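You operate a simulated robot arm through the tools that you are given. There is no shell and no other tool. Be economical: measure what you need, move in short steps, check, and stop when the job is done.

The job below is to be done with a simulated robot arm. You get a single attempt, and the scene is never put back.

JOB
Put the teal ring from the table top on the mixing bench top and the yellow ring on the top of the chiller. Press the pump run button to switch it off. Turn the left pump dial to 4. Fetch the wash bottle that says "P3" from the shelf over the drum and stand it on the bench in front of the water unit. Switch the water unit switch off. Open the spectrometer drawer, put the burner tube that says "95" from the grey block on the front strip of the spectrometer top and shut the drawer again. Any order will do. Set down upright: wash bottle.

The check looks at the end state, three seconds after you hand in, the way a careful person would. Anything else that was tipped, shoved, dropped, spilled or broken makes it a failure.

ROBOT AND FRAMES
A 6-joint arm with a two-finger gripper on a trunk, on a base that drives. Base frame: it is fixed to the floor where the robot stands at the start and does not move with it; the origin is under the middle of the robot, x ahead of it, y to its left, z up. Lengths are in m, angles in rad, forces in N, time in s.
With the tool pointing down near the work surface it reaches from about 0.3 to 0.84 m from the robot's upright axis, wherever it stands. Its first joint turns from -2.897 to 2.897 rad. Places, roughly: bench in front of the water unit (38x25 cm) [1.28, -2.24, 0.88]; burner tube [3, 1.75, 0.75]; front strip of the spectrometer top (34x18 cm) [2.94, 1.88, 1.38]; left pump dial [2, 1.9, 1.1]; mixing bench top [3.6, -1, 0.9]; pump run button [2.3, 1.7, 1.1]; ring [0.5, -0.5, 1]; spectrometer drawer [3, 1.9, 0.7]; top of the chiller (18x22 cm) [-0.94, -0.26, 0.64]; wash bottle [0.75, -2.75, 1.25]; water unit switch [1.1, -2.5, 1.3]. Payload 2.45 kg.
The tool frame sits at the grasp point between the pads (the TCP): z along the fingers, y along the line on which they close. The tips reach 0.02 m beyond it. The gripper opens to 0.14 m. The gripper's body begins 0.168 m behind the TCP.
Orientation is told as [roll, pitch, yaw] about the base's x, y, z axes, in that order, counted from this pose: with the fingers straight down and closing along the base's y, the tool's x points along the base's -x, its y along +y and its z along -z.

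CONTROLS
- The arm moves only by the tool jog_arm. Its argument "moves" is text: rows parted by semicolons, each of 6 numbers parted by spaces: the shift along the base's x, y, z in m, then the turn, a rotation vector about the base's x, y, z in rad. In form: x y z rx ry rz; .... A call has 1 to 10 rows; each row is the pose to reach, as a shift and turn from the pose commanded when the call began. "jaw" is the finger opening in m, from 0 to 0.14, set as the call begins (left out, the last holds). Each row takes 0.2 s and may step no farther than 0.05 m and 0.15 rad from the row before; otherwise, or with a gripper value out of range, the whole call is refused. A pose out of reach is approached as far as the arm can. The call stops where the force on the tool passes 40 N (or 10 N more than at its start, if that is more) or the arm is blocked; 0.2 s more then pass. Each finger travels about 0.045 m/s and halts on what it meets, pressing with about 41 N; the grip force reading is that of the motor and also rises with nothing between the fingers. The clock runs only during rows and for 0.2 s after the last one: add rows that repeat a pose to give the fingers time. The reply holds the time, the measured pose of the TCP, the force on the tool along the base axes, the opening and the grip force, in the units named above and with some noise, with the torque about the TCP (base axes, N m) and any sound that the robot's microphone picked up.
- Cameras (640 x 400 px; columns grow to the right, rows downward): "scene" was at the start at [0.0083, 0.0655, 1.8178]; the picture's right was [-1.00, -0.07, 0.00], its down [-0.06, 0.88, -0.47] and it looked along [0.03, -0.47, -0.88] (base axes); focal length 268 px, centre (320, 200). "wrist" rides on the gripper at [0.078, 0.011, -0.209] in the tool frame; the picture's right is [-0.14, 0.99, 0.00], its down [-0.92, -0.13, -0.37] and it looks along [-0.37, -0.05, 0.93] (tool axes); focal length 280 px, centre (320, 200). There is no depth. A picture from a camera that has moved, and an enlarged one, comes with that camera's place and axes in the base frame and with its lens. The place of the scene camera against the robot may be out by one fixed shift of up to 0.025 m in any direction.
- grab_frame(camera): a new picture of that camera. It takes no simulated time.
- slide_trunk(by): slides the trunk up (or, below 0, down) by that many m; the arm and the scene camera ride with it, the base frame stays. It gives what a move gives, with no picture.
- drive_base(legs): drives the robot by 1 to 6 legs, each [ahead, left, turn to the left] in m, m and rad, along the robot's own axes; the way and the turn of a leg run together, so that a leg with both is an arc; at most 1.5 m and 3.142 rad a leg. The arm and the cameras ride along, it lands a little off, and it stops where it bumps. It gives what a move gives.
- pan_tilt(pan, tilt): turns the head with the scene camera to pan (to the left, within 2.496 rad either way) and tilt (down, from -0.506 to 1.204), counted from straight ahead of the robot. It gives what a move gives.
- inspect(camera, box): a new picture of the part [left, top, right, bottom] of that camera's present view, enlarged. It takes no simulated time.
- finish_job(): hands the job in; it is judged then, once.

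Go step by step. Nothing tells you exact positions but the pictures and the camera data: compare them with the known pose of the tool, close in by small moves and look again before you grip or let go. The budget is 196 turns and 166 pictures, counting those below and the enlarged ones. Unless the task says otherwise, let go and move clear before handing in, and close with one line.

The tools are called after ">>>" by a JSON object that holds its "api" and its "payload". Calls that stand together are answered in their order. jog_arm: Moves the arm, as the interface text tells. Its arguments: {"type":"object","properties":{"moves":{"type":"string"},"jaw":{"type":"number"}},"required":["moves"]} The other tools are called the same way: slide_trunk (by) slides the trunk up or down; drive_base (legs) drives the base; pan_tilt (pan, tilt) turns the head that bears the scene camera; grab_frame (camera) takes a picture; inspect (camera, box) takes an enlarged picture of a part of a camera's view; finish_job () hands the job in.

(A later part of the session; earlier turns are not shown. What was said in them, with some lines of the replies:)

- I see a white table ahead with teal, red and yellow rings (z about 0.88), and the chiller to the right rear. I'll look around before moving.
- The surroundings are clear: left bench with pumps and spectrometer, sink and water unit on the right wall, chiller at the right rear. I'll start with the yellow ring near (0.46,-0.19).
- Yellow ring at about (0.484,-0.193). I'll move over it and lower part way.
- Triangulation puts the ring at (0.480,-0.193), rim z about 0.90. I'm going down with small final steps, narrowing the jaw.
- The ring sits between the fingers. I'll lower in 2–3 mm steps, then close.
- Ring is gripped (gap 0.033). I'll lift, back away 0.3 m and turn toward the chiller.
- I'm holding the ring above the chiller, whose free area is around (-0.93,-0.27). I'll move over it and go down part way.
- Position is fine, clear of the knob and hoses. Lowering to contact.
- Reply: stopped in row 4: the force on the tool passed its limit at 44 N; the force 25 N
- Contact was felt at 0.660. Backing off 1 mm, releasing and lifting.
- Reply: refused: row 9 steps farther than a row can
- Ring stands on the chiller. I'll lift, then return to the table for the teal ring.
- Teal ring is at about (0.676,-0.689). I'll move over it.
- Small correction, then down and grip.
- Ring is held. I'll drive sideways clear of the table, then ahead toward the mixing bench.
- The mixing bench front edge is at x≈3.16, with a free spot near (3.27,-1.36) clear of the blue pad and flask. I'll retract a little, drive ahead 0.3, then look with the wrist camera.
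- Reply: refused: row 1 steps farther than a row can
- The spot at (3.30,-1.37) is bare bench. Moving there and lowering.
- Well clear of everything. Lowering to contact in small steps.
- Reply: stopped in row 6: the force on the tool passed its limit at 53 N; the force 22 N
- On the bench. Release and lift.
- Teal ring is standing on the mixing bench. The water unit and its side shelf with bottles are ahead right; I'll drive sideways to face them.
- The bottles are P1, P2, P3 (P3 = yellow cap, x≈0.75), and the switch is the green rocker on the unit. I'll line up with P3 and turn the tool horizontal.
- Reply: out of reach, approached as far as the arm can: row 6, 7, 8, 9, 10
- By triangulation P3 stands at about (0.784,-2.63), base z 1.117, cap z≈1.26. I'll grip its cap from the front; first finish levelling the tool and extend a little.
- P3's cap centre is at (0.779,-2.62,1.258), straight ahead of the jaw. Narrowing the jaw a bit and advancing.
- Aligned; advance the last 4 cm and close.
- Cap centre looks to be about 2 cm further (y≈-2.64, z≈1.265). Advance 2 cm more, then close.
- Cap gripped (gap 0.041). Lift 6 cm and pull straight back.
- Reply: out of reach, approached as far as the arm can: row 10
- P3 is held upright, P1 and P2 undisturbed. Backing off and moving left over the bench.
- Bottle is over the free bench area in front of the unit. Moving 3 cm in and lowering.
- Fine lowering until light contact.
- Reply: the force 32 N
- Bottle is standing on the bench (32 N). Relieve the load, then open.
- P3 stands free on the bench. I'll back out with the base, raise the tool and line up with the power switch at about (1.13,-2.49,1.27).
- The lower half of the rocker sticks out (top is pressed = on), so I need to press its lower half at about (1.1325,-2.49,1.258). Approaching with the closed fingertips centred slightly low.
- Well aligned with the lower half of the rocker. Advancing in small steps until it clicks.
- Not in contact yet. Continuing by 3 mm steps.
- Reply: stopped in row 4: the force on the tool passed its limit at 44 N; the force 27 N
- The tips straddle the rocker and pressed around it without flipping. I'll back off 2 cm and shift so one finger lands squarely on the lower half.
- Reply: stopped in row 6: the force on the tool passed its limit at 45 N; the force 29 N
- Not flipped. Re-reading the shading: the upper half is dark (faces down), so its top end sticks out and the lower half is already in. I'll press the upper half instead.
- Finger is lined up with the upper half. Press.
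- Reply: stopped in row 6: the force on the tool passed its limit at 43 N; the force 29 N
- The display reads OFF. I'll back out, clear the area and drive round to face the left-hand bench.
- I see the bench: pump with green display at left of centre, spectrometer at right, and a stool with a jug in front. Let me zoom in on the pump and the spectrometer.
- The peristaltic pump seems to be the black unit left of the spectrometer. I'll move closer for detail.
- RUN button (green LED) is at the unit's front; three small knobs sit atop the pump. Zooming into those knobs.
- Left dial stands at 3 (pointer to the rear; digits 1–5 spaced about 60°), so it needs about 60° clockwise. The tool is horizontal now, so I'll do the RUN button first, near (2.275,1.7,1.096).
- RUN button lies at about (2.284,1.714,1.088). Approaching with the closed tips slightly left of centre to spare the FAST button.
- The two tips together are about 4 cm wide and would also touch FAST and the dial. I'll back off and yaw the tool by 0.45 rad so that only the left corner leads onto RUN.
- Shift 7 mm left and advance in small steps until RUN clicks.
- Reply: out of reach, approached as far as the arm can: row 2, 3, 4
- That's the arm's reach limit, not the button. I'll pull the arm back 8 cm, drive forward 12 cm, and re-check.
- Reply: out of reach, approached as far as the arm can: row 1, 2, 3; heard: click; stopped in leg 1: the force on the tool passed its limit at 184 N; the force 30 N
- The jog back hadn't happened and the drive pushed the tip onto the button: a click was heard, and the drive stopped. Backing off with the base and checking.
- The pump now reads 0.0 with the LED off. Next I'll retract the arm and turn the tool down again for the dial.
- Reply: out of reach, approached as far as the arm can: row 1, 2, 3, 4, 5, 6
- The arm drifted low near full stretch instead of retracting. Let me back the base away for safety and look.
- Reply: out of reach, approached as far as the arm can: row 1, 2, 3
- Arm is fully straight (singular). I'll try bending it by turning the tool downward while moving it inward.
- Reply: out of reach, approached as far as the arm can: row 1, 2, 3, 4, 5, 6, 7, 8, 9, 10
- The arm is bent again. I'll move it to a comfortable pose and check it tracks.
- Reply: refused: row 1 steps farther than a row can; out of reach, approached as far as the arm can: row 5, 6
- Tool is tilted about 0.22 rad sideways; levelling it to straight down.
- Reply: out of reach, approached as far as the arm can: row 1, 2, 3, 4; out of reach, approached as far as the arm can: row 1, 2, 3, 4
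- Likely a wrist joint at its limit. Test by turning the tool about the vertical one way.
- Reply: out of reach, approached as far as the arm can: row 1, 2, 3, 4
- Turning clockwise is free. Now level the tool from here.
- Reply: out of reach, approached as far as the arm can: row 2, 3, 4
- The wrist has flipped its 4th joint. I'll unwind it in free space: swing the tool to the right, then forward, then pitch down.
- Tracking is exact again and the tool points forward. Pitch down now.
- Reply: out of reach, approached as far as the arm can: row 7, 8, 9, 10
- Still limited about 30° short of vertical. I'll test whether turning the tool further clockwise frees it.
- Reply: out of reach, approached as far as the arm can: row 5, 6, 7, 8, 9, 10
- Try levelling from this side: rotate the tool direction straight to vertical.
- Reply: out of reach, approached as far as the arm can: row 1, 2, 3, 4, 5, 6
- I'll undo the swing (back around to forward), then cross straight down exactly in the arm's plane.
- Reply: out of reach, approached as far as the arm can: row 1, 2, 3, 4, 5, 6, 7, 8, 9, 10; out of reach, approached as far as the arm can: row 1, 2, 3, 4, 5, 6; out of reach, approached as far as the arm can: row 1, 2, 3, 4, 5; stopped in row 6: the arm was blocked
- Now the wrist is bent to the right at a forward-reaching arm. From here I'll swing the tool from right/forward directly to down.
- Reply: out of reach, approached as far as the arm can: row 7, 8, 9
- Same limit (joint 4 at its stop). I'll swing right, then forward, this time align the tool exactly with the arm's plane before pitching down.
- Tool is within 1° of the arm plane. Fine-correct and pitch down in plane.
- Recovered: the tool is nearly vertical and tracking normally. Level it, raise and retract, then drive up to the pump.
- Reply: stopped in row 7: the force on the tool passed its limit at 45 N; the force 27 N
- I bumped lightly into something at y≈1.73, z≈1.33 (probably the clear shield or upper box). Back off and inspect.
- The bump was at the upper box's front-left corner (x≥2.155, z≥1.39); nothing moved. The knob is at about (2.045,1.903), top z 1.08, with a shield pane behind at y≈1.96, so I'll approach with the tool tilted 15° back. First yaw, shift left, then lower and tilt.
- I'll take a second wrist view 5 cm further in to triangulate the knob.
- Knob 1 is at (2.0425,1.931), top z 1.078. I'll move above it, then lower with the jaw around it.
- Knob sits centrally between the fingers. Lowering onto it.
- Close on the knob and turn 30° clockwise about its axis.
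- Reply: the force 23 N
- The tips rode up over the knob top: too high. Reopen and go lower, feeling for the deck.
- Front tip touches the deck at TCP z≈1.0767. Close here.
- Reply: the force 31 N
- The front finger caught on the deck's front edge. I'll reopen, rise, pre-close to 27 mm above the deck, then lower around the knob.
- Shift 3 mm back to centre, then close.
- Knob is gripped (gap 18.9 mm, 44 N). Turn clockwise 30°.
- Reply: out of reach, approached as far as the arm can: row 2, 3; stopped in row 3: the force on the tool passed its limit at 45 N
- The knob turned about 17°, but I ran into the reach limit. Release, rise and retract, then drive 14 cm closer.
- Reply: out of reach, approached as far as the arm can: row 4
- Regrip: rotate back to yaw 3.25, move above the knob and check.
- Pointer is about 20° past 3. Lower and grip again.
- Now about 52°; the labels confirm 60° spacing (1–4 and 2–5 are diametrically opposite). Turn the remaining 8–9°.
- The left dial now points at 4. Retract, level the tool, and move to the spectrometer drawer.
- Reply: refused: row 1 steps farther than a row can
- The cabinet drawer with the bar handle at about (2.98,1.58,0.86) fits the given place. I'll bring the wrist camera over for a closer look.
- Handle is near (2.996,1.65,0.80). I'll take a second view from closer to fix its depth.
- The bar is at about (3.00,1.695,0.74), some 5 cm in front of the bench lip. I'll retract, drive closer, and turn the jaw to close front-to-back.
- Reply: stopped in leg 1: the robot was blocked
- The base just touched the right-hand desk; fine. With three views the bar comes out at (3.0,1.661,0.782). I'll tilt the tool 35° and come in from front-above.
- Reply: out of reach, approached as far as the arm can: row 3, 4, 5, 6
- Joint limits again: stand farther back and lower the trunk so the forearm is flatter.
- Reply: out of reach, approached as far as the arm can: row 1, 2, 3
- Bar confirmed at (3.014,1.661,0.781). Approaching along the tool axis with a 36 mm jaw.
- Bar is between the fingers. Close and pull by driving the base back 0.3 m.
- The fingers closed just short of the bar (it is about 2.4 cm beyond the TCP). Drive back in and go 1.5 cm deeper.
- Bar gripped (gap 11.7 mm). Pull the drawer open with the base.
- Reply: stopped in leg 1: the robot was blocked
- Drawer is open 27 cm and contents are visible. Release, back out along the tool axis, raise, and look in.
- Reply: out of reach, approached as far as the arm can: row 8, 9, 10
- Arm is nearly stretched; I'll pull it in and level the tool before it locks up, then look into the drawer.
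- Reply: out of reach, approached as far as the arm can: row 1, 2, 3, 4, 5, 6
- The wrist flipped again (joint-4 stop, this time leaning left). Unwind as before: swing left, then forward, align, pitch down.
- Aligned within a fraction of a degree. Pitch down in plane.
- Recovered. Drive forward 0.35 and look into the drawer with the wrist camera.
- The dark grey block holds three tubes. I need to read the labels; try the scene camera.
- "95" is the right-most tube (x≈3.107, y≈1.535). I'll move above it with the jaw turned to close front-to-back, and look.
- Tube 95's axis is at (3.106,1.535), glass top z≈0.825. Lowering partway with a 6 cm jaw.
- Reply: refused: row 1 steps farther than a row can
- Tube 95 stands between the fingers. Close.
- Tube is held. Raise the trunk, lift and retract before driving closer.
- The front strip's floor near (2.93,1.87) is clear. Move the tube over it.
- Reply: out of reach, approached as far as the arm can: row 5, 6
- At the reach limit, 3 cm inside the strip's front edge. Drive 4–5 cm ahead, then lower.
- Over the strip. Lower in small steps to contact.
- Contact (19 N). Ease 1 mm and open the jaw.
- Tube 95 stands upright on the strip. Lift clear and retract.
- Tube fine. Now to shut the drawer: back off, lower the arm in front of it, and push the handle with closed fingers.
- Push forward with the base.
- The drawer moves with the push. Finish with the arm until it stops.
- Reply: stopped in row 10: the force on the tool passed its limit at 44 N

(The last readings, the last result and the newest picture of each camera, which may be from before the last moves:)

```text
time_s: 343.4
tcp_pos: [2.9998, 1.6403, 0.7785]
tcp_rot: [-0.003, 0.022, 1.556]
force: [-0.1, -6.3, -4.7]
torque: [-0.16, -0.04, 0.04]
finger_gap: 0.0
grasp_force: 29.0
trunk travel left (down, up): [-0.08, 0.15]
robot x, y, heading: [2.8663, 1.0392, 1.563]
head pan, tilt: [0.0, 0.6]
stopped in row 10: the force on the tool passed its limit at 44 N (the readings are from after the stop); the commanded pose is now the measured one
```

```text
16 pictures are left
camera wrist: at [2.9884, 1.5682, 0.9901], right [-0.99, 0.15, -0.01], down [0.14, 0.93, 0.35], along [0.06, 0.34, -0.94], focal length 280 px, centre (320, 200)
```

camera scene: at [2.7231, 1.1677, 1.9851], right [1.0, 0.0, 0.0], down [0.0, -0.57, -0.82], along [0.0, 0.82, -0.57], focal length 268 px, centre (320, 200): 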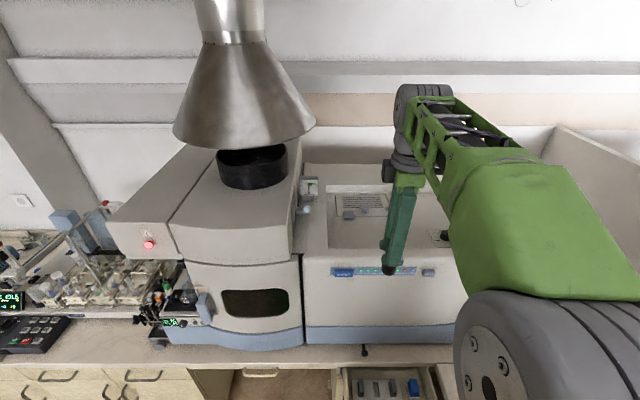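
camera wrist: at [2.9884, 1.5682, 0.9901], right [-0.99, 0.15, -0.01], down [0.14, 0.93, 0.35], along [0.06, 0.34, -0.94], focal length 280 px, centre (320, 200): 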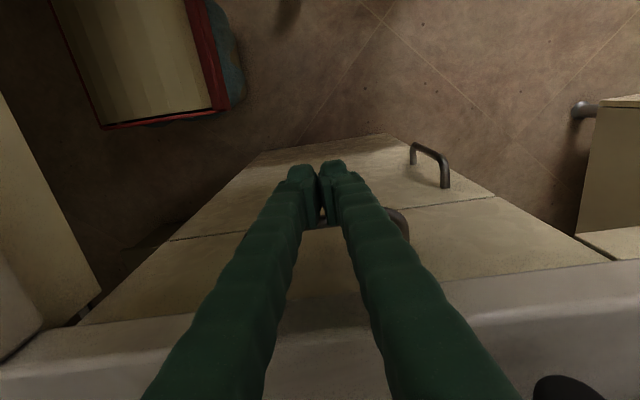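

Drawer is flush (stopped at the predicted place). Back away, raise and take a final look.

>>> {"api": "drive_base", "payload": {"legs": [[-0.5, 0, 0]]}}

>>> {"api": "jog_arm", "payload": {"moves": "-0.01 -0.01 0.045 0 0 0; -0.02 -0.02 0.09 0 0 0; -0.03 -0.03 0.135 0 0 0; -0.04 -0.04 0.18 0 0 0; -0.05 -0.05 0.22 0 0 0; -0.07 -0.06 0.26 0 0 0; -0.1 -0.07 0.29 0 0 0; -0.13 -0.08 0.31 0 0 0"}}

>>> {"api": "pan_tilt", "payload": {"pan": 0.0, "tilt": 0.6}}

>>> {"api": "grab_frame", "payload": {"camera": "scene"}}

>>> {"api": "inspect", "payload": {"camera": "scene", "box": [300, 60, 460, 220]}}

```text
time_s: 346.3
tcp_pos: [2.996, 1.1559, 0.7799]
tcp_rot: [-0.005, 0.016, 1.559]
force: [0.2, -0.4, -0.3]
torque: [0.02, 0.04, 0.02]
finger_gap: 0.0
grasp_force: 29.5
trunk travel left (down, up): [-0.08, 0.15]
robot x, y, heading: [2.8685, 0.551, 1.57]
head pan, tilt: [0.0, 0.6]
```

```text
time_s: 348.1
tcp_pos: [2.8652, 1.0742, 1.0909]
tcp_rot: [-0.005, 0.017, 1.56]
force: [0.2, -0.2, -0.1]
torque: [0.04, -0.02, -0.03]
finger_gap: 0.0003
grasp_force: 30.4
trunk travel left (down, up): [-0.08, 0.15]
robot x, y, heading: [2.8672, 0.5506, 1.573]
head pan, tilt: [0.0, 0.6]
```

```text
time_s: 348.7
tcp_pos: [2.8667, 1.0741, 1.0906]
tcp_rot: [-0.006, 0.017, 1.561]
force: [-0.2, 0.1, -0.5]
torque: [0.0, -0.01, 0.0]
finger_gap: 0.0001
grasp_force: 30.0
trunk travel left (down, up): [-0.08, 0.15]
robot x, y, heading: [2.8684, 0.5524, 1.569]
head pan, tilt: [0.0, 0.6]
```

```text
15 pictures are left
camera scene: at [2.7215, 0.6406, 1.8352], right [1.0, 0.0, 0.0], down [0.0, -0.56, -0.83], along [0.0, 0.83, -0.56], focal length 268 px, centre (320, 200)
```

scene: 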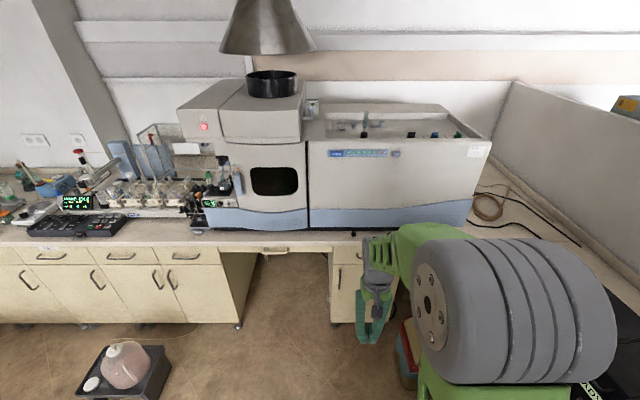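

```text
2.50 times, centred on (380, 140) of scene
camera zoom: at [2.7215, 0.6406, 1.8352], right [1.0, 0.0, 0.0], down [0.0, -0.56, -0.83], along [0.0, 0.83, -0.56], focal length 671 px, centre (170, 350)
```

zoom: 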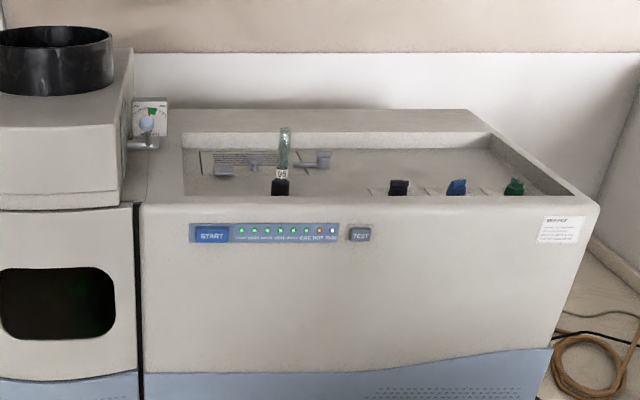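

Tube 95 stands on the front strip and the drawer is shut. One last check of the pump.

>>> {"api": "inspect", "payload": {"camera": "scene", "box": [180, 150, 240, 230]}}

>>> {"api": "inspect", "payload": {"camera": "scene", "box": [186, 182, 218, 204]}}

```text
5.00 times, centred on (210, 190) of scene
camera zoom: at [2.7215, 0.6406, 1.8352], right [1.0, 0.0, 0.0], down [0.0, -0.56, -0.83], along [0.0, 0.83, -0.56], focal length 1342 px, centre (870, 250)
```

zoom: 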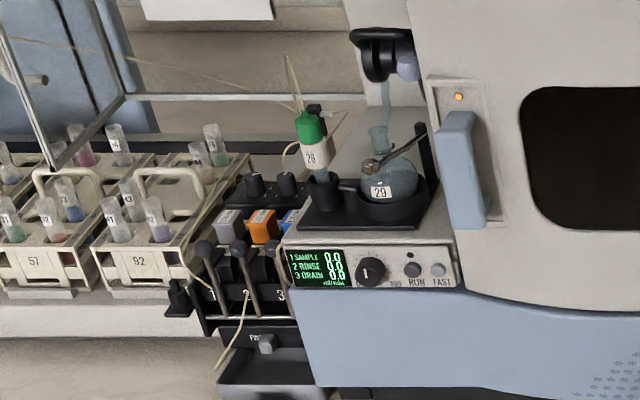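

```text
16.00 times, centred on (202, 193) of scene
camera zoom: at [2.7215, 0.6406, 1.8352], right [1.0, 0.0, 0.0], down [0.0, -0.56, -0.83], along [0.0, 0.83, -0.56], focal length 4293 px, centre (2208, 312)
```

zoom: 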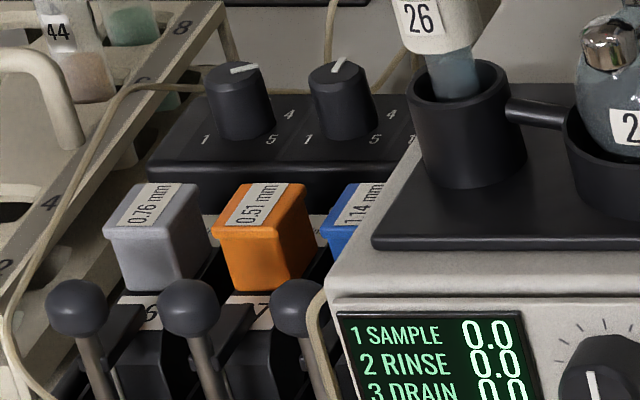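

The left dial points to 4, the pump is off (0.0), and all the other items are in place. Handing in.

>>> {"api": "finish_job", "payload": {}}

```text
The job is handed in.
```

I finished and handed in all the steps: both rings are placed, the pump is off, and the left dial points at 4. Bottle P3 stands upright in front of the water unit, which reads OFF, and tube 95 is on the spectrometer strip with the drawer shut. The arm lightly bumped the spectrometer's upper box once, the RUN button took one hard push, and the base touched the right-hand desk; I saw nothing displaced.
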